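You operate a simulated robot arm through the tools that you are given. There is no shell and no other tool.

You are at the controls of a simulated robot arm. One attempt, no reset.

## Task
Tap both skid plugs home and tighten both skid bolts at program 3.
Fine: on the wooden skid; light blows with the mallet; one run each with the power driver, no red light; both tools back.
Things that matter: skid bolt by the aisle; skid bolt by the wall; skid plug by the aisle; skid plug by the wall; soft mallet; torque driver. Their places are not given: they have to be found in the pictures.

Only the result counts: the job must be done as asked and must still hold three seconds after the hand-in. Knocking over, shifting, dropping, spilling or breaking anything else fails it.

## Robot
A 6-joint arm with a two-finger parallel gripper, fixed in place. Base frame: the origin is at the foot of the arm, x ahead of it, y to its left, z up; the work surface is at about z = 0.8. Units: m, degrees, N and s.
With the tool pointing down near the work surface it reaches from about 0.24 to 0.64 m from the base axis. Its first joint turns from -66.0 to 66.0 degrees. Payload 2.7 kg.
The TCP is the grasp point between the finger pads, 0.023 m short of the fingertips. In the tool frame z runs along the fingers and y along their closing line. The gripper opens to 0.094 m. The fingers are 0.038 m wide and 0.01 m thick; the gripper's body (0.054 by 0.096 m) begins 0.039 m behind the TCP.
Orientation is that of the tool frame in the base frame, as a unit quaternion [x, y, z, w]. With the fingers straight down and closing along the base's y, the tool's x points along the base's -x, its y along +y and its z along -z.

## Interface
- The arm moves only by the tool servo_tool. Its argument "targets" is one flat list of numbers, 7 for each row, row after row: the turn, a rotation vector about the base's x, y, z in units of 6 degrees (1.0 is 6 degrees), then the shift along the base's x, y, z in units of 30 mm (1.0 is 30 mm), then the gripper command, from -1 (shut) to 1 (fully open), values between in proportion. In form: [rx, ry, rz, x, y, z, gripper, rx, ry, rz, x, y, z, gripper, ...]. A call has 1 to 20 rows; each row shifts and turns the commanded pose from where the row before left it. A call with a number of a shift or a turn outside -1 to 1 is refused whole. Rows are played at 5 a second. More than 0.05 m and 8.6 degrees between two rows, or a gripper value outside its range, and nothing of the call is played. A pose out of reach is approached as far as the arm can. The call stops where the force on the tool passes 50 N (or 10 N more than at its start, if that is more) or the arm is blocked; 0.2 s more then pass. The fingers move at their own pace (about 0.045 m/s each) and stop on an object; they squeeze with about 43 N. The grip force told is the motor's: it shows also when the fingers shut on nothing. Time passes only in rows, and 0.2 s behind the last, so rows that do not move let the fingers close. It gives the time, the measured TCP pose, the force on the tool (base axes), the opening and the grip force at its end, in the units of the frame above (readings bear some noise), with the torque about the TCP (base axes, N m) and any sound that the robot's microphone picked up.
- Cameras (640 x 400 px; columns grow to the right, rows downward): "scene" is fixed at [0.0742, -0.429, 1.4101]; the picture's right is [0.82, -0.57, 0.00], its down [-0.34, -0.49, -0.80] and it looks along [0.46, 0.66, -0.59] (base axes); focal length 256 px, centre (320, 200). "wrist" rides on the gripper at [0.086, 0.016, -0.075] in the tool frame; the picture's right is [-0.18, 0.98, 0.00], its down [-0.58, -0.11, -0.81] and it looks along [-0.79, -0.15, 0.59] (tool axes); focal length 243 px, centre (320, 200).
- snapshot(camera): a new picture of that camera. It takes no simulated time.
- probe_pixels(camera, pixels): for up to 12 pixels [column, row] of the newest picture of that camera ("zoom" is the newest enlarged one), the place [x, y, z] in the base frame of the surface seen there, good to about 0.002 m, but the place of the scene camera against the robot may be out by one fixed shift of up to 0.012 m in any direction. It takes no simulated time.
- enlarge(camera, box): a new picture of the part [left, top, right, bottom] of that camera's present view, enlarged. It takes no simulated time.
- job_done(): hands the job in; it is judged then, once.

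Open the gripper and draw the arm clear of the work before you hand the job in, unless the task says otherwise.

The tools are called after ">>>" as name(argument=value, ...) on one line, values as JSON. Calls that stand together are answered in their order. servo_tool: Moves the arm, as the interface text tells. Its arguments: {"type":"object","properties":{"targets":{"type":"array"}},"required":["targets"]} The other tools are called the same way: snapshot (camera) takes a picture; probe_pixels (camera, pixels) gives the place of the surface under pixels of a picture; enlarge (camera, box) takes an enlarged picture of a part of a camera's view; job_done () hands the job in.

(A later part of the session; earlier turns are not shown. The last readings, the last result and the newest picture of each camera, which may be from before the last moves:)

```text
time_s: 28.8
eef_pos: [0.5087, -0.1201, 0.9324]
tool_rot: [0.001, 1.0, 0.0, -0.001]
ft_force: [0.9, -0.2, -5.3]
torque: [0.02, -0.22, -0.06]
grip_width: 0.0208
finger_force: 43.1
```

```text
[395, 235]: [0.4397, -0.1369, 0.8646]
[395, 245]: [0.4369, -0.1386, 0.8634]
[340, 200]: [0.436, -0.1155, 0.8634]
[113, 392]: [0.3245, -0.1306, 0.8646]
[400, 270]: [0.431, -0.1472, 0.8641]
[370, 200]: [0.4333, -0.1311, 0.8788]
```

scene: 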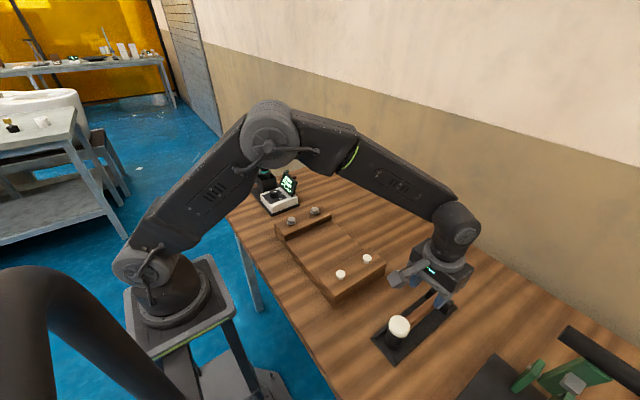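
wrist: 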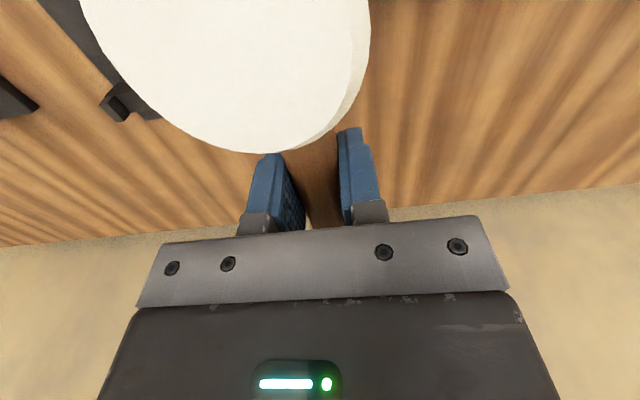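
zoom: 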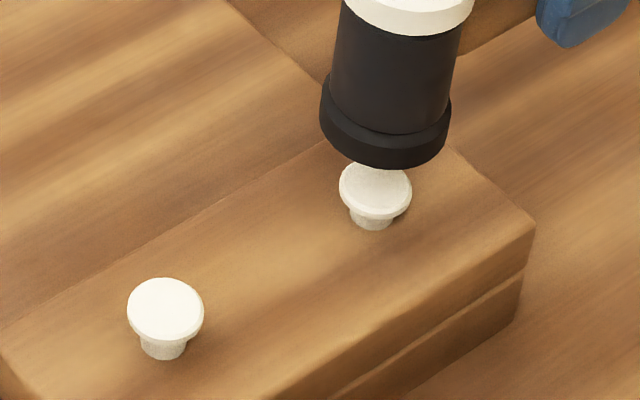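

The wall plug went down ~3 mm (top 0.8788 vs 0.882 in the scene frame). I lower the start by 4 mm and repeat the same blow.

>>> servo_tool(targets=[0, 0, 0, 0, 0, -0.13, -1, 0, 0, 0, 0, 0, 0, -1, 0, 0, 0, 0, 0, -1, -1, 0, 0, 0, 0, 0, 1, -1, 0, 0, 0, 0, 0, 0, -1])

>>> enlarge(camera="scene", box=[330, 235, 390, 285])

>>> probe_pixels(camera="zoom", pixels=[[370, 205], [385, 205], [395, 205], [360, 205], [165, 310]])

```text
time_s: 30.0
eef_pos: [0.5098, -0.1214, 0.9294]
tool_rot: [0.0, 1.0, 0.0, 0.0]
ft_force: [0.0, 0.2, -4.5]
torque: [-0.02, -0.2, 0.0]
grip_width: 0.0208
finger_force: 42.8
```

```text
8.00 times, centred on (360, 260) of scene
```

zoom: 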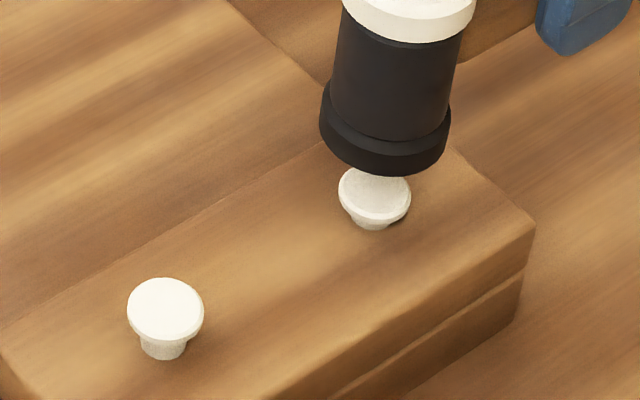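

```text
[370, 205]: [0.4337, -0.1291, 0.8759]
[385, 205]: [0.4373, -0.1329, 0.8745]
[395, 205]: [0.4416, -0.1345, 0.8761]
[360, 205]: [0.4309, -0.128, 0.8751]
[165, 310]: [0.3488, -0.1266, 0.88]
```

Down to ~0.8755. Another equal blow, starting 3 mm lower.

>>> servo_tool(targets=[0, 0, 0, 0, -0.05, -0.1, -1, 0, 0, 0, 0, 0, 0, -1, 0, 0, 0, 0, 0, -1, -1, 0, 0, 0, 0, 0, 1, -1, 0, 0, 0, 0, 0, 0, -1])

>>> enlarge(camera="scene", box=[330, 235, 390, 285])

>>> probe_pixels(camera="zoom", pixels=[[370, 210], [385, 210], [395, 210], [360, 210], [165, 310]])

```text
time_s: 31.2
eef_pos: [0.5104, -0.1227, 0.9254]
tool_rot: [0.0, 1.0, 0.0, 0.0]
ft_force: [0.9, 0.8, -4.4]
torque: [-0.01, -0.23, 0.01]
grip_width: 0.0209
finger_force: 42.8
```

```text
8.00 times, centred on (360, 260) of scene
```

zoom: 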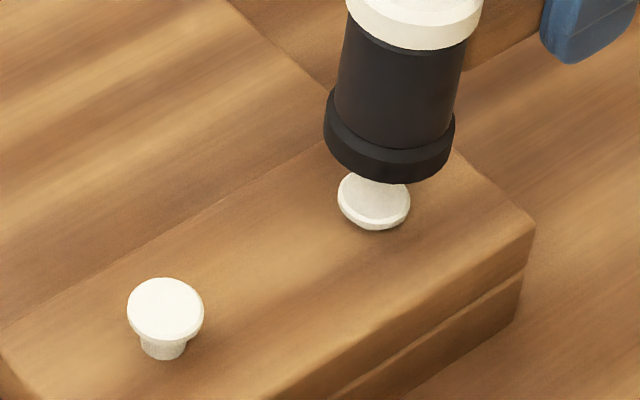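

```text
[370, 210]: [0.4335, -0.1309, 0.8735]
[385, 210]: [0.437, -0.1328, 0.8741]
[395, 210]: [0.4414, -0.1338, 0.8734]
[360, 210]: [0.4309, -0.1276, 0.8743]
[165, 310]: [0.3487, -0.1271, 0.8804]
```

About 0.873 now, the stem almost hidden. Another blow, 2.5 mm lower.

>>> servo_tool(targets=[0, 0, 0, -0.03, 0, -0.08, -1, 0, 0, 0, 0, 0, 0, -1, 0, 0, 0, 0, 0, -1, -1, 0, 0, 0, 0, 0, 1, -1, 0, 0, 0, 0, 0, 0, -1])

>>> enlarge(camera="scene", box=[330, 235, 390, 285])

>>> probe_pixels(camera="zoom", pixels=[[370, 215], [385, 215], [395, 215], [360, 215], [165, 310]])

```text
time_s: 32.4
eef_pos: [0.5083, -0.1237, 0.9232]
tool_rot: [0.0, 1.0, 0.0, -0.001]
ft_force: [0.3, -0.4, -5.1]
torque: [0.0, -0.2, -0.02]
grip_width: 0.021
finger_force: 42.4
```

```text
8.00 times, centred on (360, 260) of scene
```

zoom: 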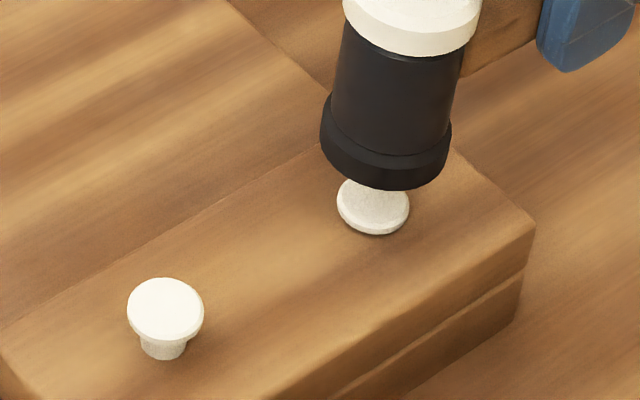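

```text
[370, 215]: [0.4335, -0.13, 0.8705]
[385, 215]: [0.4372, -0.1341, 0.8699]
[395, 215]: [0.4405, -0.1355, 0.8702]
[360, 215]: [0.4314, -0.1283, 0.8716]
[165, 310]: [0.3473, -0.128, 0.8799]
```

Top at ~0.8705, 6.5 mm above the beam. Another equal blow.

>>> servo_tool(targets=[0, 0, 0, 0.02, 0, -0.08, -1, 0, 0, 0, 0, 0, 0, -1, 0, 0, 0, 0, 0, -1, -1, 0, 0, 0, 0, 0, 1, -1, 0, 0, 0, 0, 0, 0, -1])

>>> enlarge(camera="scene", box=[330, 235, 390, 285])

>>> probe_pixels(camera="zoom", pixels=[[370, 215], [385, 215], [395, 215], [360, 215], [165, 310], [385, 260]])

```text
time_s: 33.6
eef_pos: [0.5094, -0.1233, 0.9202]
tool_rot: [0.001, 1.0, -0.001, 0.0]
ft_force: [-0.1, 0.8, -4.6]
torque: [-0.01, -0.23, -0.01]
grip_width: 0.0206
finger_force: 42.6
```

```text
8.00 times, centred on (360, 260) of scene
```

zoom: 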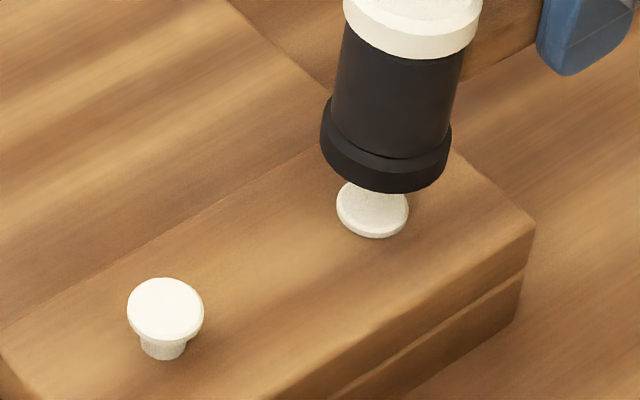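

```text
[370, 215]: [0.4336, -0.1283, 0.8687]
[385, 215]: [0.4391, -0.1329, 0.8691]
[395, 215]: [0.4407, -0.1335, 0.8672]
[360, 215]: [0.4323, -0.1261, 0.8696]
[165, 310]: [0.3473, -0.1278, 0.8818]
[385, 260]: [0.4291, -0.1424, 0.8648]
```

Top ~0.8687. I continue until it stops moving.

>>> servo_tool(targets=[0, 0, 0, 0, 0, -0.06, -1, 0, 0, 0, 0, 0, 0, -1, 0, 0, 0, 0, 0, -1, -1, 0, 0, 0, 0, 0, 1, -1, 0, 0, 0, 0, 0, 0, -1])

>>> enlarge(camera="scene", box=[330, 235, 390, 285])

>>> probe_pixels(camera="zoom", pixels=[[370, 217], [385, 217], [395, 217], [360, 217], [165, 310], [385, 260]])

```text
time_s: 34.8
eef_pos: [0.51, -0.1235, 0.9193]
tool_rot: [0.0, 1.0, -0.001, -0.001]
ft_force: [-0.1, 1.0, -3.6]
torque: [-0.02, -0.24, 0.0]
grip_width: 0.021
finger_force: 42.8
```

```text
8.00 times, centred on (360, 260) of scene
```

zoom: 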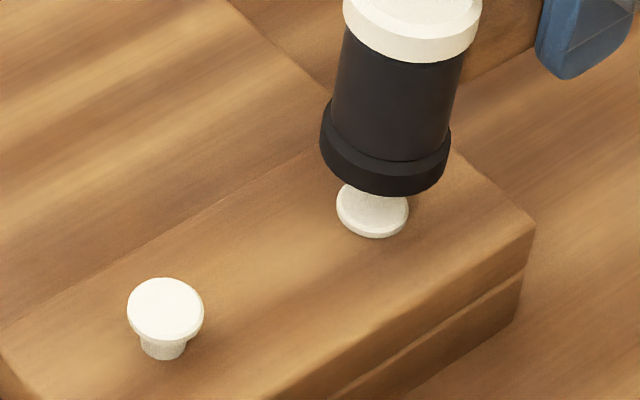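

```text
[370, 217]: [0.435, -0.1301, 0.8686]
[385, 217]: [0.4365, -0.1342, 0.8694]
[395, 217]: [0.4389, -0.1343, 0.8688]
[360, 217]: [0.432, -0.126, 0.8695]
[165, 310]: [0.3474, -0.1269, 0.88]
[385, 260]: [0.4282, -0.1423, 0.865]
```

The plug no longer moved: it's home (cap 4 mm above the beam, flush). I raise and shift the head over the aisle plug (0.347,-0.1235).

>>> servo_tool(targets=[0, 0, 0, 0, 0, 0.8, -1, 0, 0, 0, -0.7, 0, 0, -1, 0, 0, 0, -0.8, 0, 0, -1, 0, 0, 0, -0.8, 0, 0, -1, 0, 0, 0, -0.72, 0, 0, -1, 0, 0, 0, 0, 0, 0, -1, 0, 0, 0, 0, 0, 0, -1])

>>> enlarge(camera="scene", box=[300, 205, 400, 290])

```text
time_s: 36.4
eef_pos: [0.4178, -0.1238, 0.9431]
tool_rot: [0.001, 1.0, 0.0, 0.001]
ft_force: [0.3, 0.0, -4.0]
torque: [0.04, -0.22, 0.01]
grip_width: 0.0206
finger_force: 43.1
```

```text
4.71 times, centred on (350, 248) of scene
```

zoom: 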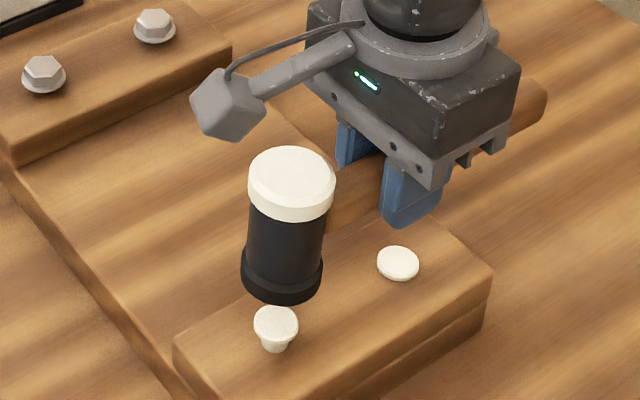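

The wall plug now looks flush at (398,262). I check head vs aisle plug alignment.

>>> probe_pixels(camera="zoom", pixels=[[251, 178], [333, 182], [295, 150], [290, 206], [292, 178], [256, 324], [297, 325], [276, 312], [275, 338], [276, 325], [398, 262]])

```text
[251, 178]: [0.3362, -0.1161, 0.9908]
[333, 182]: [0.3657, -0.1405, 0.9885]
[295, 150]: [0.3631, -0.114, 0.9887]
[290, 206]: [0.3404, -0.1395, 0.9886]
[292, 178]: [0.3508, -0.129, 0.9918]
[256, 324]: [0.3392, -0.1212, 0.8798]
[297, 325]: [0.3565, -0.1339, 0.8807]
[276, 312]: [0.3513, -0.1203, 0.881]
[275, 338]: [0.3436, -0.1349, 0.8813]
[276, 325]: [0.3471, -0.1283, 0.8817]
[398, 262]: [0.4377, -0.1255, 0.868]
```

Head is ~3 mm too far in +x; I correct by -3 mm, lower to 0.9325 and give the first blow.

>>> servo_tool(targets=[0, 0, 0, -0.1, 0, -0.36, -1, 0, 0, 0, 0, 0, 0, -1, 0, 0, 0, 0, 0, -1, -1, 0, 0, 0, 0, 0, 1, -1, 0, 0, 0, 0, 0, 0, -1])

>>> enlarge(camera="scene", box=[300, 235, 380, 300])

```text
time_s: 37.6
eef_pos: [0.4166, -0.1242, 0.9348]
tool_rot: [0.0, 1.0, 0.001, 0.0]
ft_force: [0.5, 0.3, -4.6]
torque: [0.03, -0.22, -0.04]
grip_width: 0.0208
finger_force: 42.7
```

```text
6.15 times, centred on (340, 268) of scene
```

zoom: 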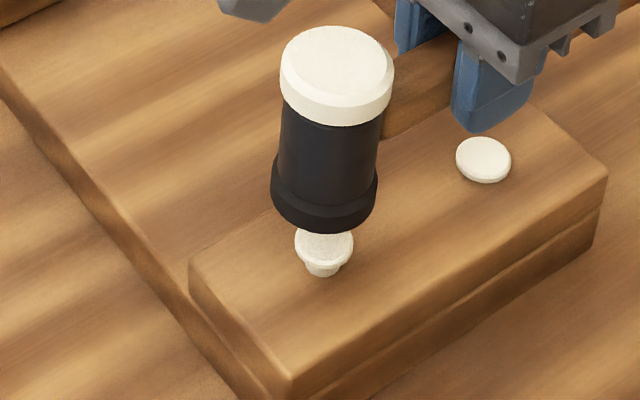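

Some movement seems to have begun. I repeat from 3 mm lower and probe the plug top.

>>> servo_tool(targets=[0, 0, 0, 0, 0, -0.14, -1, 0, 0, 0, 0, 0, 0, -1, 0, 0, 0, 0, 0, -1, -1, 0, 0, 0, 0, 0, 1, -1, 0, 0, 0, 0, 0, 0, -1])

>>> enlarge(camera="scene", box=[300, 235, 380, 300])

>>> probe_pixels(camera="zoom", pixels=[[315, 250], [325, 252], [335, 250], [345, 248], [324, 245], [480, 155]])

```text
time_s: 38.8
eef_pos: [0.4156, -0.1248, 0.9282]
tool_rot: [0.0, 1.0, 0.001, -0.001]
ft_force: [-0.4, 0.0, -4.2]
torque: [0.0, -0.21, 0.0]
grip_width: 0.021
finger_force: 43.2
```

```text
6.15 times, centred on (340, 268) of scene
```

zoom: 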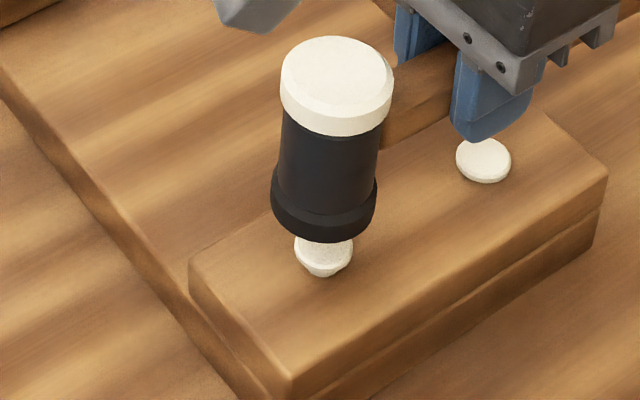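

```text
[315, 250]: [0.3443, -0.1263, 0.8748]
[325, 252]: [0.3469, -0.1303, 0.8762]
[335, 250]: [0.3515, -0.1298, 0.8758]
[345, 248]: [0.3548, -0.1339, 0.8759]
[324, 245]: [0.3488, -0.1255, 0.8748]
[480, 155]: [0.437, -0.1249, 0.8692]
```

Top at ~0.8755. Next blow, 2.5 mm lower.

>>> servo_tool(targets=[0, 0, 0, 0, 0, -0.08, -1, 0, 0, 0, 0, 0, 0, -1, 0, 0, 0, 0, 0, -1, -1, 0, 0, 0, 0, 0, 1, -1, 0, 0, 0, 0, 0, 0, -1])

>>> enlarge(camera="scene", box=[300, 235, 380, 300])

>>> probe_pixels(camera="zoom", pixels=[[315, 255], [325, 257], [335, 255], [345, 253], [324, 250], [480, 155]])

```text
time_s: 40.0
eef_pos: [0.4164, -0.1229, 0.926]
tool_rot: [0.0, 1.0, 0.0, 0.0]
ft_force: [0.6, -1.0, -4.7]
torque: [-0.03, -0.21, 0.0]
grip_width: 0.021
finger_force: 42.9
```

```text
6.15 times, centred on (340, 268) of scene
```

zoom: 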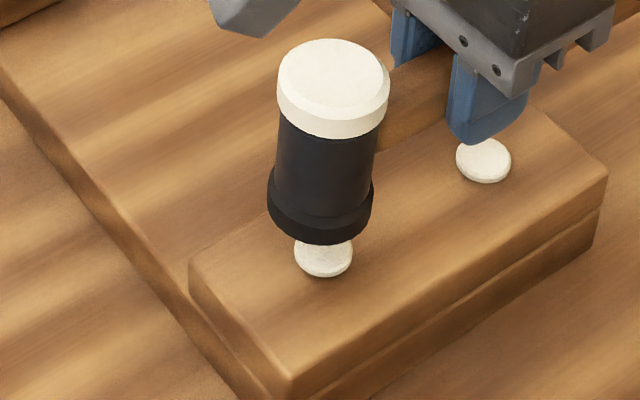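

```text
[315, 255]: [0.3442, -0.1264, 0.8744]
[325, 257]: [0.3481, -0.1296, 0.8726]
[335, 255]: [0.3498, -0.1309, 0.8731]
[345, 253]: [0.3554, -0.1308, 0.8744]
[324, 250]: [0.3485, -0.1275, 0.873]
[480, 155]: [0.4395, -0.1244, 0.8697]
```

Top at ~0.8735. Next blow, 2.5 mm lower.

>>> servo_tool(targets=[0, 0, 0, 0, 0, -0.09, -1, 0, 0, 0, 0, 0, 0, -1, 0, 0, 0, 0, 0, -1, -1, 0, 0, 0, 0, 0, 1, -1, 0, 0, 0, 0, 0, 0, -1])

>>> enlarge(camera="scene", box=[300, 235, 380, 300])

>>> probe_pixels(camera="zoom", pixels=[[315, 258], [325, 262], [335, 258], [345, 256], [324, 255], [480, 155]])

```text
time_s: 41.2
eef_pos: [0.4157, -0.1236, 0.9235]
tool_rot: [0.0, 1.0, 0.0, 0.0]
ft_force: [0.0, 0.1, -5.8]
torque: [0.03, -0.21, 0.01]
grip_width: 0.0209
finger_force: 42.9
```

```text
6.15 times, centred on (340, 268) of scene
```

zoom: 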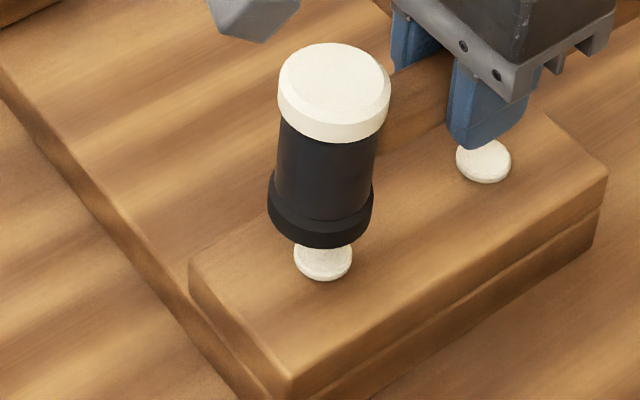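

```text
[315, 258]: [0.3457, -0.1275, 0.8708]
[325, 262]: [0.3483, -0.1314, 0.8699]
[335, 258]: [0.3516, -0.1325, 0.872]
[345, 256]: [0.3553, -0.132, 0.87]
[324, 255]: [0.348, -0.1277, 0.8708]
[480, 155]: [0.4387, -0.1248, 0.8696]
```

Top at ~0.8705 (home was ~0.869). Next blow, 2.5 mm lower.

>>> servo_tool(targets=[0, 0, 0, 0, 0, -0.08, -1, 0, 0, 0, 0, 0, 0, -1, 0, 0, 0, 0, 0, -1, -1, 0, 0, 0, 0, 0, 1, -1, 0, 0, 0, 0, 0, 0, -1])

>>> enlarge(camera="scene", box=[300, 235, 380, 300])

>>> probe_pixels(camera="zoom", pixels=[[315, 262], [325, 264], [335, 262], [345, 258], [324, 258], [480, 155]])

```text
time_s: 42.4
eef_pos: [0.4156, -0.125, 0.9206]
tool_rot: [0.0, 1.0, 0.0, -0.001]
ft_force: [-0.1, -0.3, -6.0]
torque: [0.01, -0.17, 0.0]
grip_width: 0.0207
finger_force: 43.2
```

```text
6.15 times, centred on (340, 268) of scene
```

zoom: 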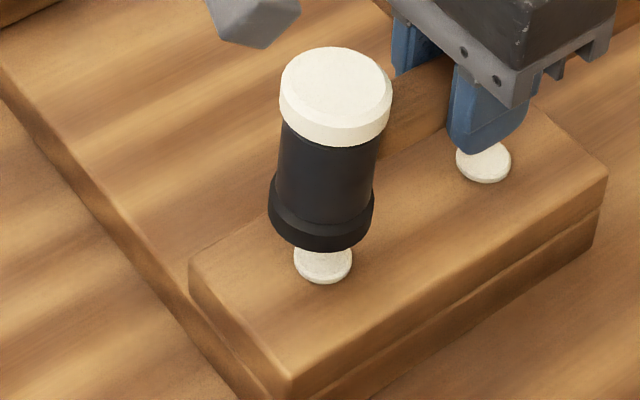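

```text
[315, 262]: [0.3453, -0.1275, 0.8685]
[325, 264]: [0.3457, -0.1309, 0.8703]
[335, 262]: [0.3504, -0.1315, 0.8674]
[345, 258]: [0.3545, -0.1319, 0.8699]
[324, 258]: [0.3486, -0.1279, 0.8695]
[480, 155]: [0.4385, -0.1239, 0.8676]
```

One more blow to confirm the aisle plug stops moving, as with the other plug.

>>> servo_tool(targets=[0, 0, 0, 0, 0, -0.06, -1, 0, 0, 0, 0, 0, 0, -1, 0, 0, 0, 0, 0, -1, -1, 0, 0, 0, 0, 0, 1, -1, 0, 0, 0, 0, 0, 0, -1])

>>> enlarge(camera="scene", box=[300, 235, 380, 300])

>>> probe_pixels(camera="zoom", pixels=[[315, 262], [325, 264], [335, 262], [345, 260], [324, 258], [480, 158]])

```text
time_s: 43.6
eef_pos: [0.4163, -0.1238, 0.918]
tool_rot: [0.0, 1.0, 0.0, 0.0]
ft_force: [0.2, 0.6, -5.5]
torque: [0.01, -0.23, 0.03]
grip_width: 0.021
finger_force: 42.8
```

```text
6.15 times, centred on (340, 268) of scene
```

zoom: 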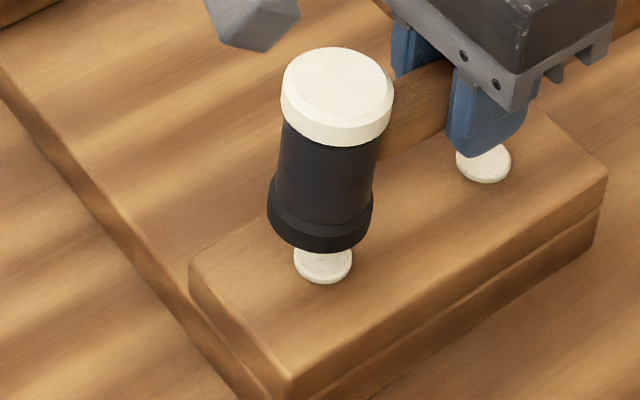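

```text
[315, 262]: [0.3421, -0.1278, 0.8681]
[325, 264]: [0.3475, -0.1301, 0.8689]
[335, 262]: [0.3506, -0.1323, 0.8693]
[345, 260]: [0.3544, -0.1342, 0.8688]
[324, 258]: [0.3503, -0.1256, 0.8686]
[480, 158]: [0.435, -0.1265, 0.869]
```

Both caps are at the same height and no longer move: both home. I lift the mallet and carry it back above its cradle.

>>> servo_tool(targets=[0, 0, 0, 0, 0, 0.85, -1, 0, 0, 0, 0, 0, 0.85, -1, 0, 0, 0, 0.08, -0.7, 0, -1, 0, 0, 0, 0.08, -0.85, 0, -1, 0, 0, 0, 0.08, -0.9, 0, -1, 0, 0, 0, 0.08, -0.9, 0, -1, 0, 0, 0, 0.08, -0.9, 0, -1, 0, 0, 0, 0.08, -0.85, 0, -1, 0, 0, 0, 0.04, -0.74, 0, -1, 0, 0, 0, 0, 0, 0, -1, 0, 0, 0, 0, 0, 0, -1])

>>> snapshot(camera="wrist")

>>> enlarge(camera="scene", box=[320, 220, 480, 370])

```text
time_s: 46.0
eef_pos: [0.4315, -0.2988, 0.9705]
tool_rot: [0.0, 1.0, 0.0, -0.001]
ft_force: [-0.1, -0.3, -4.5]
torque: [-0.02, -0.2, 0.0]
grip_width: 0.0209
finger_force: 42.9
```

```text
taken
```

wrist: 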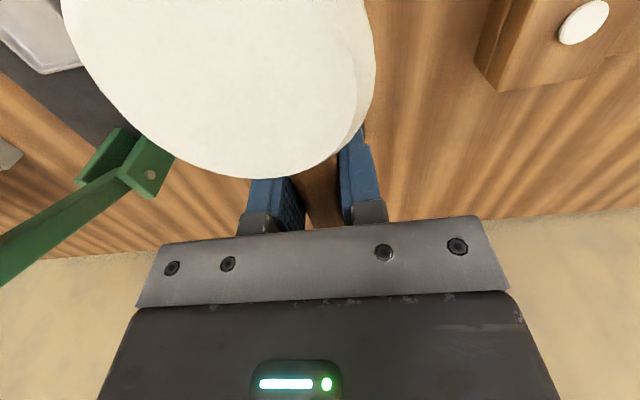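

```text
2.67 times, centred on (400, 295) of scene
```

zoom: 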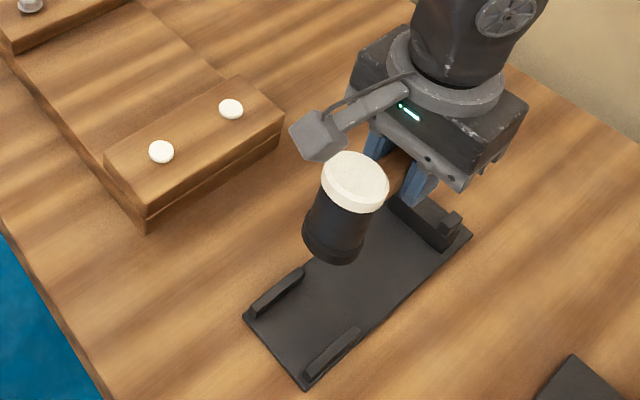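

The mallet has tilted slightly in the grip (head edge now at row 178 vs 153). I probe the face to measure the tilt.

>>> probe_pixels(camera="wrist", pixels=[[215, 170], [215, 140], [215, 100], [215, 60], [215, 20], [120, 60], [340, 60], [250, 176], [310, 190], [325, 215], [180, 100], [280, 100]])

>>> probe_pixels(camera="zoom", pixels=[[330, 160], [380, 200], [365, 155], [340, 198], [355, 180], [320, 245], [345, 250], [335, 230], [345, 210], [460, 222], [260, 300], [310, 370]])

```text
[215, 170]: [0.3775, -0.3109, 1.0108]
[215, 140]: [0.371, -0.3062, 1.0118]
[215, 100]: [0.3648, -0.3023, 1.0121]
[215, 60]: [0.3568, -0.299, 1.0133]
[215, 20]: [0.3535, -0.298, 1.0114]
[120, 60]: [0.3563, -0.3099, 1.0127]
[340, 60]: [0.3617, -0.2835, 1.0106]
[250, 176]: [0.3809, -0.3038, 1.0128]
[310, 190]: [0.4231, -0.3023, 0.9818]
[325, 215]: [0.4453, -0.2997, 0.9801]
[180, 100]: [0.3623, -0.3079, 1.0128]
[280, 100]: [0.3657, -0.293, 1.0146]
```

```text
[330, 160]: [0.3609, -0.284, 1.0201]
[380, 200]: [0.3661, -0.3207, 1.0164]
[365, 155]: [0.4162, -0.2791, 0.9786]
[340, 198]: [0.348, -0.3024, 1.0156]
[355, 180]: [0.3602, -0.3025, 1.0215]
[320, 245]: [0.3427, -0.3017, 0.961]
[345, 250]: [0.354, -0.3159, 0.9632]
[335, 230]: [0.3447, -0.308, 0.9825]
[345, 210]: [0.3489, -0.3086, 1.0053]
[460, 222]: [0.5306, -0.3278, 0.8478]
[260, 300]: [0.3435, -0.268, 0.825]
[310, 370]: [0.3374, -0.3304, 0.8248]
```

The mallet is tilted ~5° (head up). I rotate the tool about -y by ~5° to level it, then re-measure.

>>> servo_tool(targets=[0, -0.4, 0, 0, 0, 0, -1, 0, -0.4, 0, 0, 0, 0, -1, 0, 0, 0, 0, 0, 0, -1])

>>> snapshot(camera="wrist")

>>> enlarge(camera="scene", box=[360, 240, 460, 330])

>>> probe_pixels(camera="wrist", pixels=[[215, 170], [225, 170], [215, 20], [225, 20], [235, 20], [235, 170], [205, 170], [205, 20], [310, 190], [325, 215], [315, 190], [320, 215]])

```text
time_s: 46.8
eef_pos: [0.4325, -0.2997, 0.9711]
tool_rot: [0.0, 0.999, -0.001, 0.042]
ft_force: [-0.3, 0.0, -5.2]
torque: [0.0, -0.24, -0.02]
grip_width: 0.0211
finger_force: 43.1
```

```text
taken
```

wrist: 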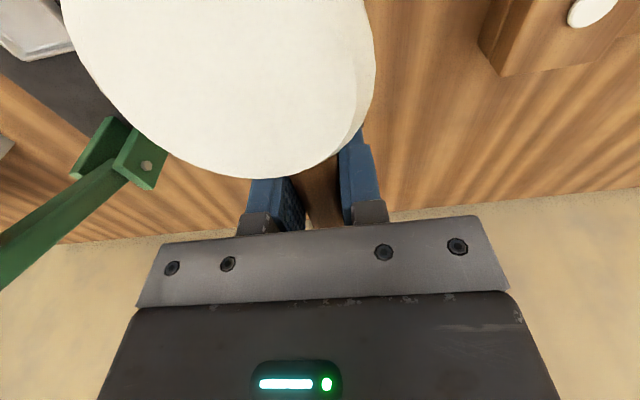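

```text
4.44 times, centred on (410, 285) of scene
```

zoom: 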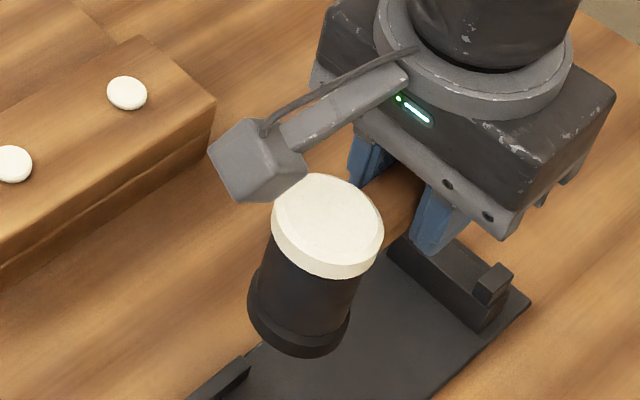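

```text
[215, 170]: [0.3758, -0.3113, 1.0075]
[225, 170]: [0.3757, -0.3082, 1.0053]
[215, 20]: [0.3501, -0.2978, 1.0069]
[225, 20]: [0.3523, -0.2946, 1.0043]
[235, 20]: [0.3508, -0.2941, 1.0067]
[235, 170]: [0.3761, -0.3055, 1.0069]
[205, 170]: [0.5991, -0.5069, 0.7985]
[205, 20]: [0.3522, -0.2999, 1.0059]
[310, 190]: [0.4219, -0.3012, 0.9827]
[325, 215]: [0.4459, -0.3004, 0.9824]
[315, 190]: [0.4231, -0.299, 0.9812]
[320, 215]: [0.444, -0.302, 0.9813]
```

The mallet is level again (face ~1.006, 35 mm above TCP as at first). I lower it into the cradle, slowly at the end.

>>> servo_tool(targets=[0, 0, 0, 0, 0, -0.9, -1, 0, 0, 0, 0, 0, -0.9, -1, 0, 0, 0, 0, 0, -0.9, -1, 0, 0, 0, 0, 0, -0.7, -1, 0, 0, 0, 0, 0, -0.3, -1, 0, 0, 0, 0, 0, 0, -1])

>>> enlarge(camera="scene", box=[360, 260, 460, 370])

>>> snapshot(camera="wrist")

```text
time_s: 48.2
eef_pos: [0.4316, -0.2996, 0.8593]
tool_rot: [-0.001, 0.999, 0.0, 0.042]
ft_force: [0.5, 0.1, -4.5]
torque: [-0.01, -0.18, 0.0]
grip_width: 0.0209
finger_force: 42.3
```

```text
3.64 times, centred on (410, 315) of scene
```

zoom: 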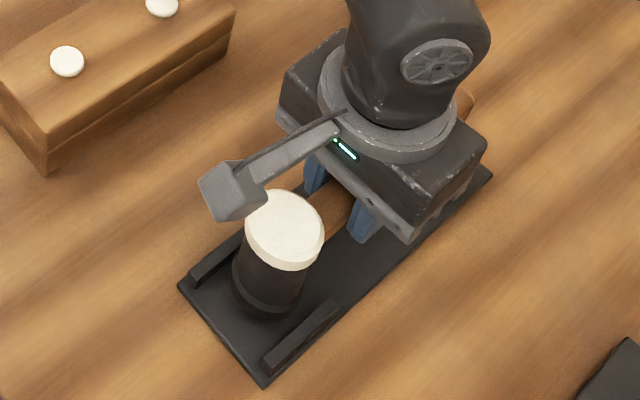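

```text
taken
```

wrist: 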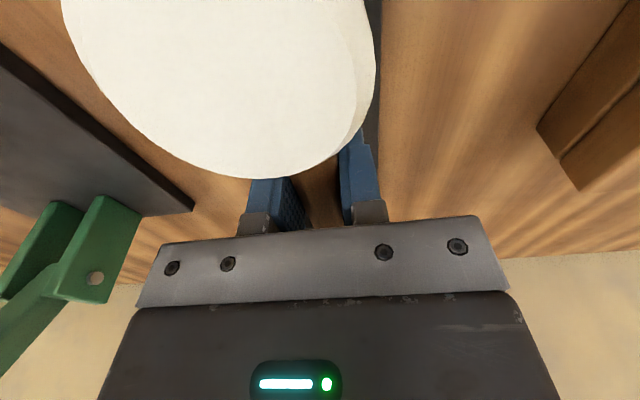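

Head is between the rails with ~12 mm to go. I ease it down further.

>>> servo_tool(targets=[0, 0, 0, 0, 0, -0.15, -1, 0, 0, 0, 0, 0, -0.13, -1, 0, 0, 0, 0, 0, -0.1, -1, 0, 0, 0, 0, 0, 0, -1])

```text
time_s: 49.2
eef_pos: [0.431, -0.2986, 0.8474]
tool_rot: [0.0, 0.999, 0.0, 0.041]
ft_force: [0.2, 1.3, -4.6]
torque: [0.0, -0.22, 0.01]
grip_width: 0.0207
finger_force: 43.1
```

>>> servo_tool(targets=[0, 0, 0, 0, 0, -0.04, -1, 0, 0, 0, 0, 0, -0.03, -1, 0, 0, 0, 0, 0, 0, -1])

```text
time_s: 50.0
eef_pos: [0.4304, -0.299, 0.8469]
tool_rot: [0.0, 0.999, 0.0, 0.043]
ft_force: [-2.3, 2.9, 2.1]
torque: [0.08, 0.47, -0.17]
grip_width: 0.0209
finger_force: 43.3
```

Contact with the cradle (force z rose from -4.6 to +2). I open the fingers and check.

>>> servo_tool(targets=[0, 0, 0, 0, 0, 0, -0.4, 0, 0, 0, 0, 0, 0, 0, 0, 0, 0, 0, 0, 0, 0])

>>> snapshot(camera="wrist")

>>> enlarge(camera="scene", box=[360, 260, 460, 370])

```text
time_s: 50.8
eef_pos: [0.4307, -0.2997, 0.8456]
tool_rot: [0.0, 0.999, 0.0, 0.042]
ft_force: [-0.1, 0.2, 0.6]
torque: [0.0, -0.02, -0.02]
grip_width: 0.0471
finger_force: 0.1
```

```text
taken
```

wrist: 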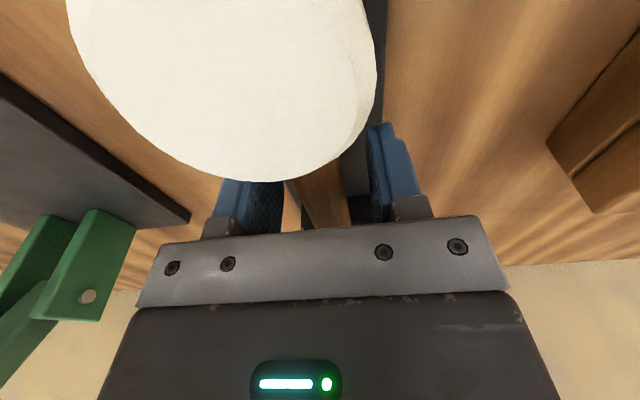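

```text
3.64 times, centred on (410, 315) of scene
```

zoom: 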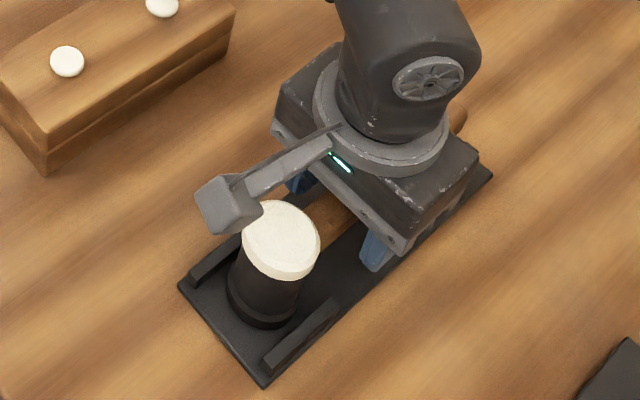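

Released; mallet sits in the cradle. I rise straight up, level the tool, and pull back to check mallet and plugs.

>>> servo_tool(targets=[0, 0, 0, 0, 0, 0.5, 0, 0, 0, 0, 0, 0, 1, 0, 0, 0, 0, 0, 0, 1, 0, 0, 0, 0, 0, 0, 1, 0, 0, 0.4, 0, -0.5, 0.2, 1, 0, 0, 0.4, 0, -0.9, 0.4, 1, 0, 0, 0, 0, -0.9, 0.8, 1, 0, 0, 0, 0, -0.9, 0.8, 1, 0, 0, 0, 0, -0.9, 0.4, 0.5, 0, 0, 0, 0, 0, 0, 0, 0])

>>> snapshot(camera="wrist")

>>> snapshot(camera="scene")

>>> enlarge(camera="wrist", box=[190, 0, 430, 150])

```text
time_s: 53.0
eef_pos: [0.307, -0.2208, 1.0869]
tool_rot: [0.0, 1.0, 0.0, 0.001]
ft_force: [-0.6, 0.1, -0.5]
torque: [0.04, 0.03, -0.04]
grip_width: 0.047
finger_force: 0.1
```

```text
taken
```

wrist: 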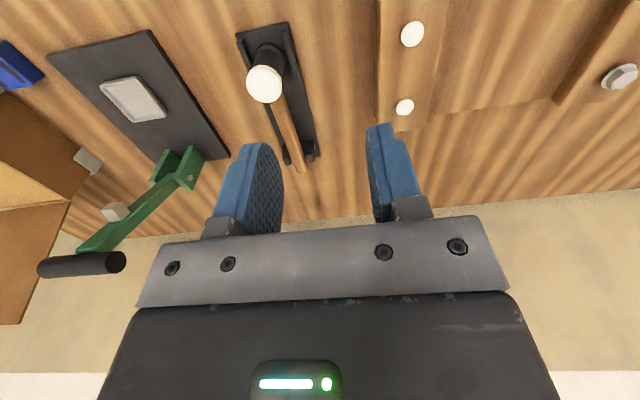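

```text
taken
```

scene: 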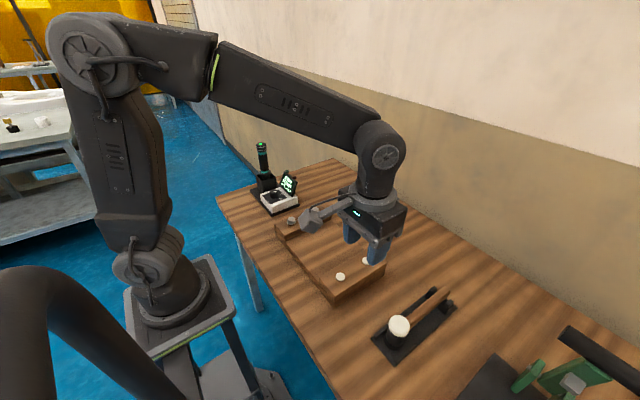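

```text
2.67 times, centred on (310, 75) of wrist
```

zoom: 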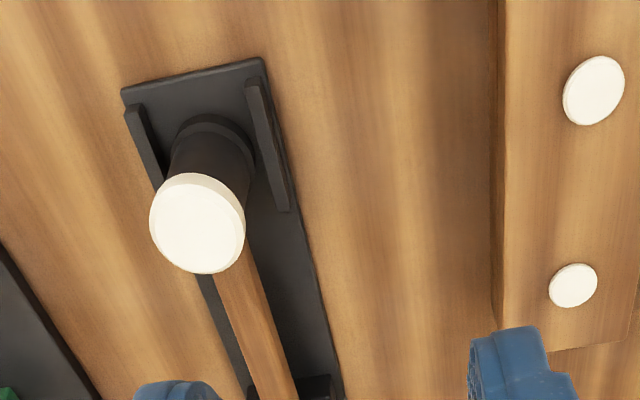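

Mallet is back; both caps look flush. I probe cap tops and adjacent beam for a height check, and the mallet too.

>>> probe_pixels(camera="zoom", pixels=[[593, 90], [590, 100], [600, 80], [540, 100], [600, 160], [573, 285], [570, 290], [540, 290], [590, 240], [198, 222], [240, 340], [205, 270]])

```text
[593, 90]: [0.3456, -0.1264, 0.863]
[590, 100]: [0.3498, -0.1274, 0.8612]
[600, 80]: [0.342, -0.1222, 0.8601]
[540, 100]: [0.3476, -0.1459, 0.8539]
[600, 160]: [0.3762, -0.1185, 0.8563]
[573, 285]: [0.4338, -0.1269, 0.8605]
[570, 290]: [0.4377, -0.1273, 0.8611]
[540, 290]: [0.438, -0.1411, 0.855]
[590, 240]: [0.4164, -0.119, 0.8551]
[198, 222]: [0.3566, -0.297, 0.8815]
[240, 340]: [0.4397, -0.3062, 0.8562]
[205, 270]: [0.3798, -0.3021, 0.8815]
```

Both caps sit ~5 mm (cap thickness) above the beam. Now I travel to view the torque driver at (0.39,0.397).

>>> servo_tool(targets=[0, 0, 0, -0.03, 0.6, 0.3, 0, 0, 0, 0, -0.03, 1, 0.3, 0, 0, 0, 0, -0.03, 1, 0.3, 0, 0, 0, 0, -0.03, 1, 0.3, 0, 0, 0, 0, -0.03, 1, 0.2, 0, 0, 0, 0, -0.03, 1, 0, 0, 0, 0, 0, -0.03, 1, 0, 0, 0, 0, 0, -0.03, 1, 0, 0, 0, 0, 0, -0.03, 1, 0, 0, 0, 0, 0, -0.03, 1, 0, 0, 0, 0, 0, -0.03, 1, 0, 0, 0, 0, 0, -0.03, 1, 0, 0, 0, 0, 0, -0.03, 1, 0, 0, 0, 0, 0, -0.03, 1, 0, 0, 0, 0, 0, -0.03, 1, 0, 0, 0, 0, 0, -0.03, 1, 0, 0, 0, 0, 0, -0.03, 1, 0, 0, 0, 0, 0, -0.03, 1, 0, 0, 0, 0, 0, -0.03, 1, 0, 0, 0, 0, 0, -0.03, 1, 0, 0])

>>> servo_tool(targets=[0, 0, 0, -0.1, 0.8, 0, 0, 0, 0, 0, -0.1, 0.8, 0, 0, 0, 0, 0, 0, 0, 0, 0])

>>> snapshot(camera="wrist")

>>> enlarge(camera="scene", box=[300, 190, 400, 290])

```text
time_s: 57.2
eef_pos: [0.291, 0.3669, 1.1285]
tool_rot: [0.0, 1.0, 0.0, 0.0]
ft_force: [-0.7, 0.8, 0.1]
torque: [-0.01, -0.01, 0.01]
grip_width: 0.047
finger_force: 0.0
```

```text
time_s: 58.0
eef_pos: [0.284, 0.4142, 1.1264]
tool_rot: [0.0, 1.0, 0.0, 0.0]
ft_force: [0.5, 0.4, 0.5]
torque: [-0.01, 0.01, 0.05]
grip_width: 0.047
finger_force: 0.0
```

```text
taken
```

wrist: 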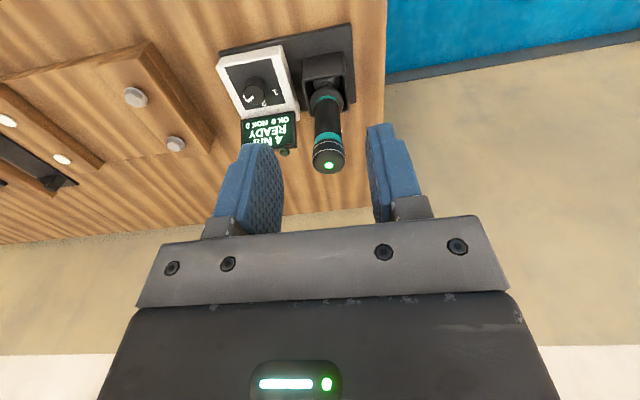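

```text
4.00 times, centred on (350, 240) of scene
```

zoom: 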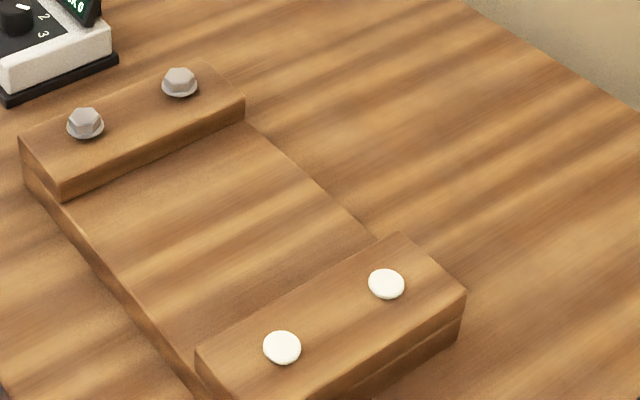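

Plugs look flush. I enlarge the driver at wrist (328,120) for probing its shape.

>>> enlarge(camera="wrist", box=[280, 40, 400, 180])

>>> enlarge(camera="scene", box=[235, 130, 305, 210])

```text
2.86 times, centred on (340, 110) of wrist
```

zoom: 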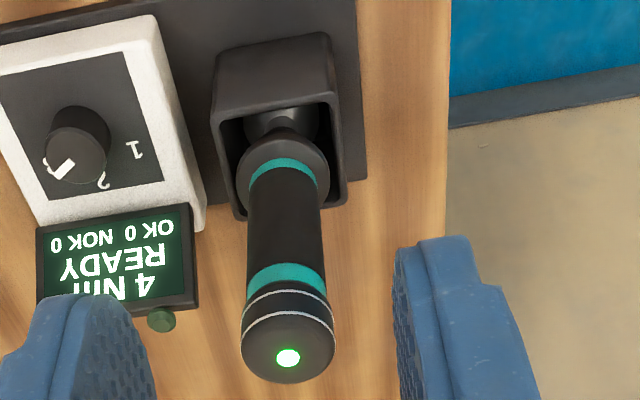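

```text
5.00 times, centred on (270, 170) of scene
```

zoom: 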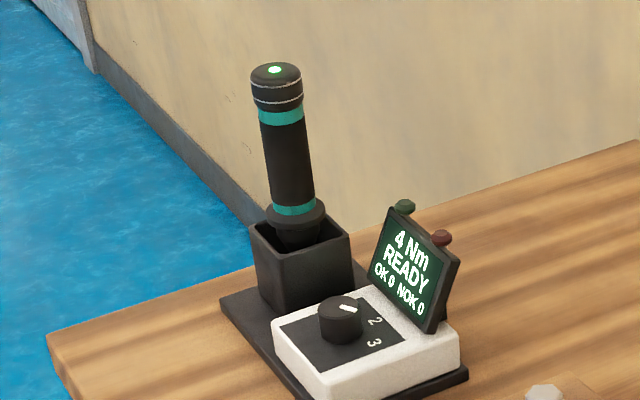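

I probe the driver's top face, grip and collar through the wrist picture.

>>> probe_pixels(camera="wrist", pixels=[[313, 161], [344, 161], [329, 172], [329, 151], [328, 158], [328, 146], [328, 125], [316, 120], [340, 120], [328, 110], [328, 96], [328, 101]])

>>> probe_pixels(camera="zoom", pixels=[[275, 70], [277, 95], [285, 150], [290, 190], [295, 213], [254, 75], [298, 75], [300, 225], [255, 230], [345, 235], [300, 255], [268, 215]])

```text
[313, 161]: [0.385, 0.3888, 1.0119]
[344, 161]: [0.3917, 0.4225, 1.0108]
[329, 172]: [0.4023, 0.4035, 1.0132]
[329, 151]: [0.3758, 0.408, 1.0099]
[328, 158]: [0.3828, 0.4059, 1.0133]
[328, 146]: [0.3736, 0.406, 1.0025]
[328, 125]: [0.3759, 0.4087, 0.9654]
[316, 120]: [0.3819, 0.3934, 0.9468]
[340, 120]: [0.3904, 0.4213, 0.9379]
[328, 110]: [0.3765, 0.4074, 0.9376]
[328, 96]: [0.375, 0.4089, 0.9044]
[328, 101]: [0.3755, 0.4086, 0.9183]
```

```text
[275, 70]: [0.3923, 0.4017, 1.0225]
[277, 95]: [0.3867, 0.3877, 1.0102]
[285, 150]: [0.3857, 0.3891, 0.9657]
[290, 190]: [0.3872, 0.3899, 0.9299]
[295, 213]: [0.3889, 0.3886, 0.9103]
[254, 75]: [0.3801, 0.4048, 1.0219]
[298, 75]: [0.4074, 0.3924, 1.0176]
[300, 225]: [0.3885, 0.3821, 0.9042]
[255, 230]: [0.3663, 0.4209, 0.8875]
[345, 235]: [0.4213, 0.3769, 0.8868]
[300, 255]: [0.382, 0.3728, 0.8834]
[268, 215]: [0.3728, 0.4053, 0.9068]
```

Driver is vertical, axis ≈ (0.389, 0.4055), top z 1.013, cap dia ≈ 0.033. I move above it with the fingers at ~0.06 m opening.

>>> servo_tool(targets=[0, 0, 0, 0.87, -0.07, -0.3, 0.3, 0, 0, 0, 0.87, -0.07, -0.3, 0.3, 0, 0, 0, 0.87, -0.07, -0.3, 0.3, 0, 0, 0, 0.89, -0.08, -0.3, 0.3, 0, 0, 0, 0, 0, 0, 0.3])

>>> snapshot(camera="wrist")

>>> enlarge(camera="scene", box=[210, 80, 330, 210])

```text
time_s: 59.2
eef_pos: [0.3893, 0.4051, 1.0912]
tool_rot: [0.0, 1.0, 0.0, 0.0]
ft_force: [0.3, -0.7, 0.5]
torque: [0.01, 0.02, 0.03]
grip_width: 0.0611
finger_force: 0.1
```

```text
taken
```

wrist: 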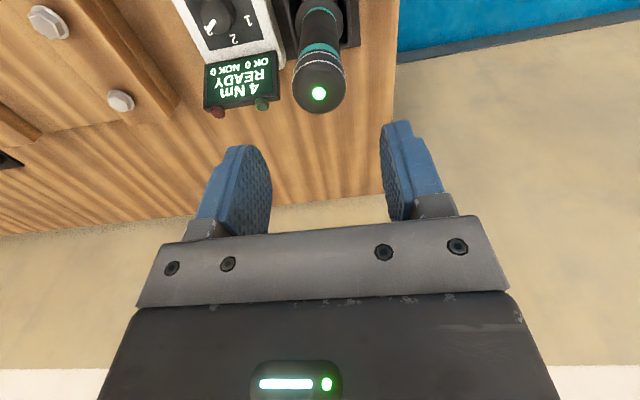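

```text
3.08 times, centred on (270, 145) of scene
```

zoom: 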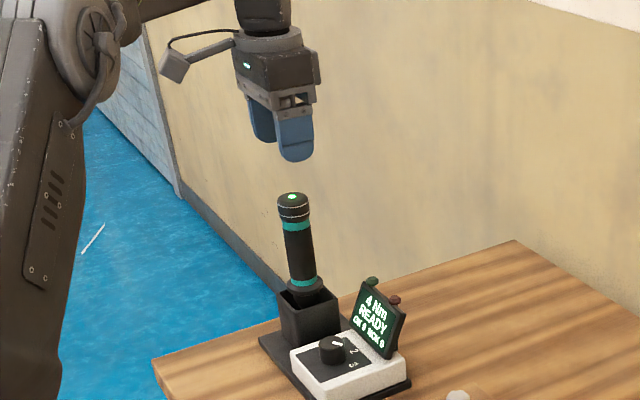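

I re-probe the driver top from here for a refined centre.

>>> probe_pixels(camera="wrist", pixels=[[297, 85], [342, 85], [319, 70], [319, 108], [319, 92], [318, 50], [320, 30], [306, 30], [332, 30], [297, 90], [342, 90], [319, 104]])

```text
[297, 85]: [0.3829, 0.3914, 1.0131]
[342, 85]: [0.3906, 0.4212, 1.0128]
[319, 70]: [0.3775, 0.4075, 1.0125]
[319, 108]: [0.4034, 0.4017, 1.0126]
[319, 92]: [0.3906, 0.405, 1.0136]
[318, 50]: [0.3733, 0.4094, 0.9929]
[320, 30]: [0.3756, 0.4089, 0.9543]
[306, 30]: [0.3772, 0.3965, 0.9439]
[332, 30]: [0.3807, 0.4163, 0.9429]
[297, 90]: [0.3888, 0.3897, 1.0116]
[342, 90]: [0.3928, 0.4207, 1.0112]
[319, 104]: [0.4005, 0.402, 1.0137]
```

Centre ≈ (0.389,0.405), matching the TCP. I descend to z≈0.984 and close.

>>> servo_tool(targets=[0, 0, 0, 0, 0, -0.9, 0.3, 0, 0, 0, 0, 0, -0.9, 0.3, 0, 0, 0, 0, 0, -0.9, 0.3, 0, 0, 0, 0, 0, -0.55, 0.3, 0, 0, 0, 0, 0, -0.3, 0.3, 0, 0, 0, 0, 0, 0, 0.3])

>>> snapshot(camera="wrist")

>>> enlarge(camera="scene", box=[225, 110, 315, 200])

```text
time_s: 60.6
eef_pos: [0.3891, 0.4058, 0.9863]
tool_rot: [-0.001, 1.0, 0.0, 0.0]
ft_force: [-0.8, -0.7, -0.1]
torque: [-0.02, -0.01, -0.01]
grip_width: 0.0612
finger_force: 0.0
```

```text
taken
```

wrist: 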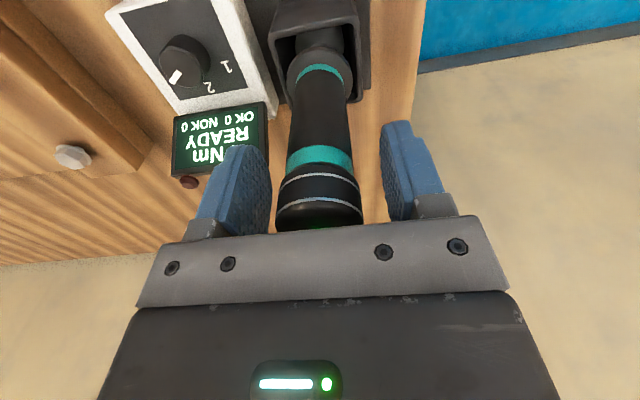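

```text
4.44 times, centred on (270, 155) of scene
```

zoom: 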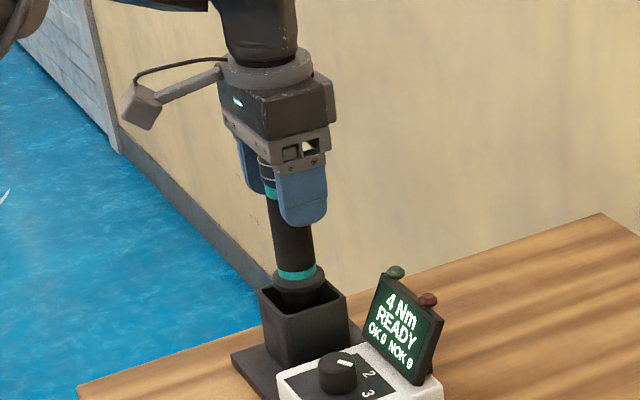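

Driver is centred between the pads. I close.

>>> servo_tool(targets=[0, 0, 0, 0, 0, 0, -1, 0, 0, 0, 0, 0, 0, -1, 0, 0, 0, 0, 0, 0, -1, 0, 0, 0, 0, 0, 0, -1])

```text
time_s: 61.6
eef_pos: [0.3895, 0.4063, 0.9862]
tool_rot: [-0.001, 1.0, 0.0, 0.0]
ft_force: [0.1, -0.9, -0.2]
torque: [-0.11, -0.01, 0.0]
grip_width: 0.0366
finger_force: 43.8
```

Gripped at 0.0366 with negligible side force. I lift it straight out of the holster by ~0.135 m.

>>> servo_tool(targets=[0, 0, 0, 0, 0, 0.3, -1, 0, 0, 0, 0, 0, 0.6, -1, 0, 0, 0, 0, 0, 0.8, -1, 0, 0, 0, 0, 0, 0.9, -1, 0, 0, 0, 0, 0, 0.9, -1, 0, 0, 0, 0, 0, 0.9, -1, 0, 0, 0, 0, 0, 0.3, -1, 0, 0, 0, 0, 0, 0, -1])

>>> snapshot(camera="wrist")

>>> enlarge(camera="scene", box=[215, 70, 325, 210])

```text
time_s: 63.4
eef_pos: [0.388, 0.406, 1.1261]
tool_rot: [0.0, 1.0, 0.0, 0.0]
ft_force: [0.6, 0.9, -5.2]
torque: [0.01, 0.03, 0.0]
grip_width: 0.0367
finger_force: 42.3
```

```text
taken
```

wrist: 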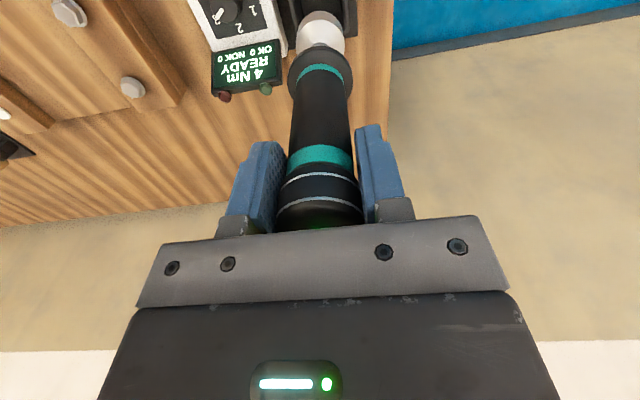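

```text
2.86 times, centred on (270, 140) of scene
```

zoom: 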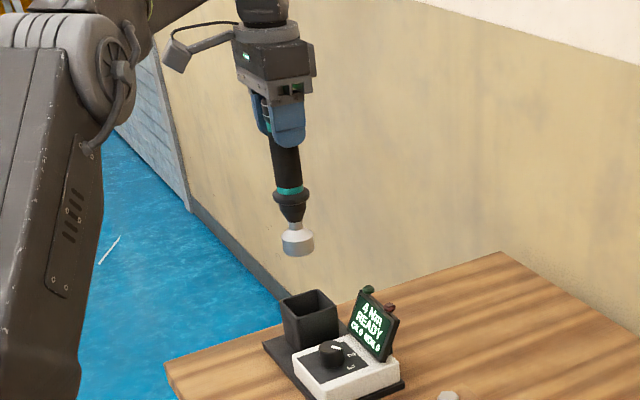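

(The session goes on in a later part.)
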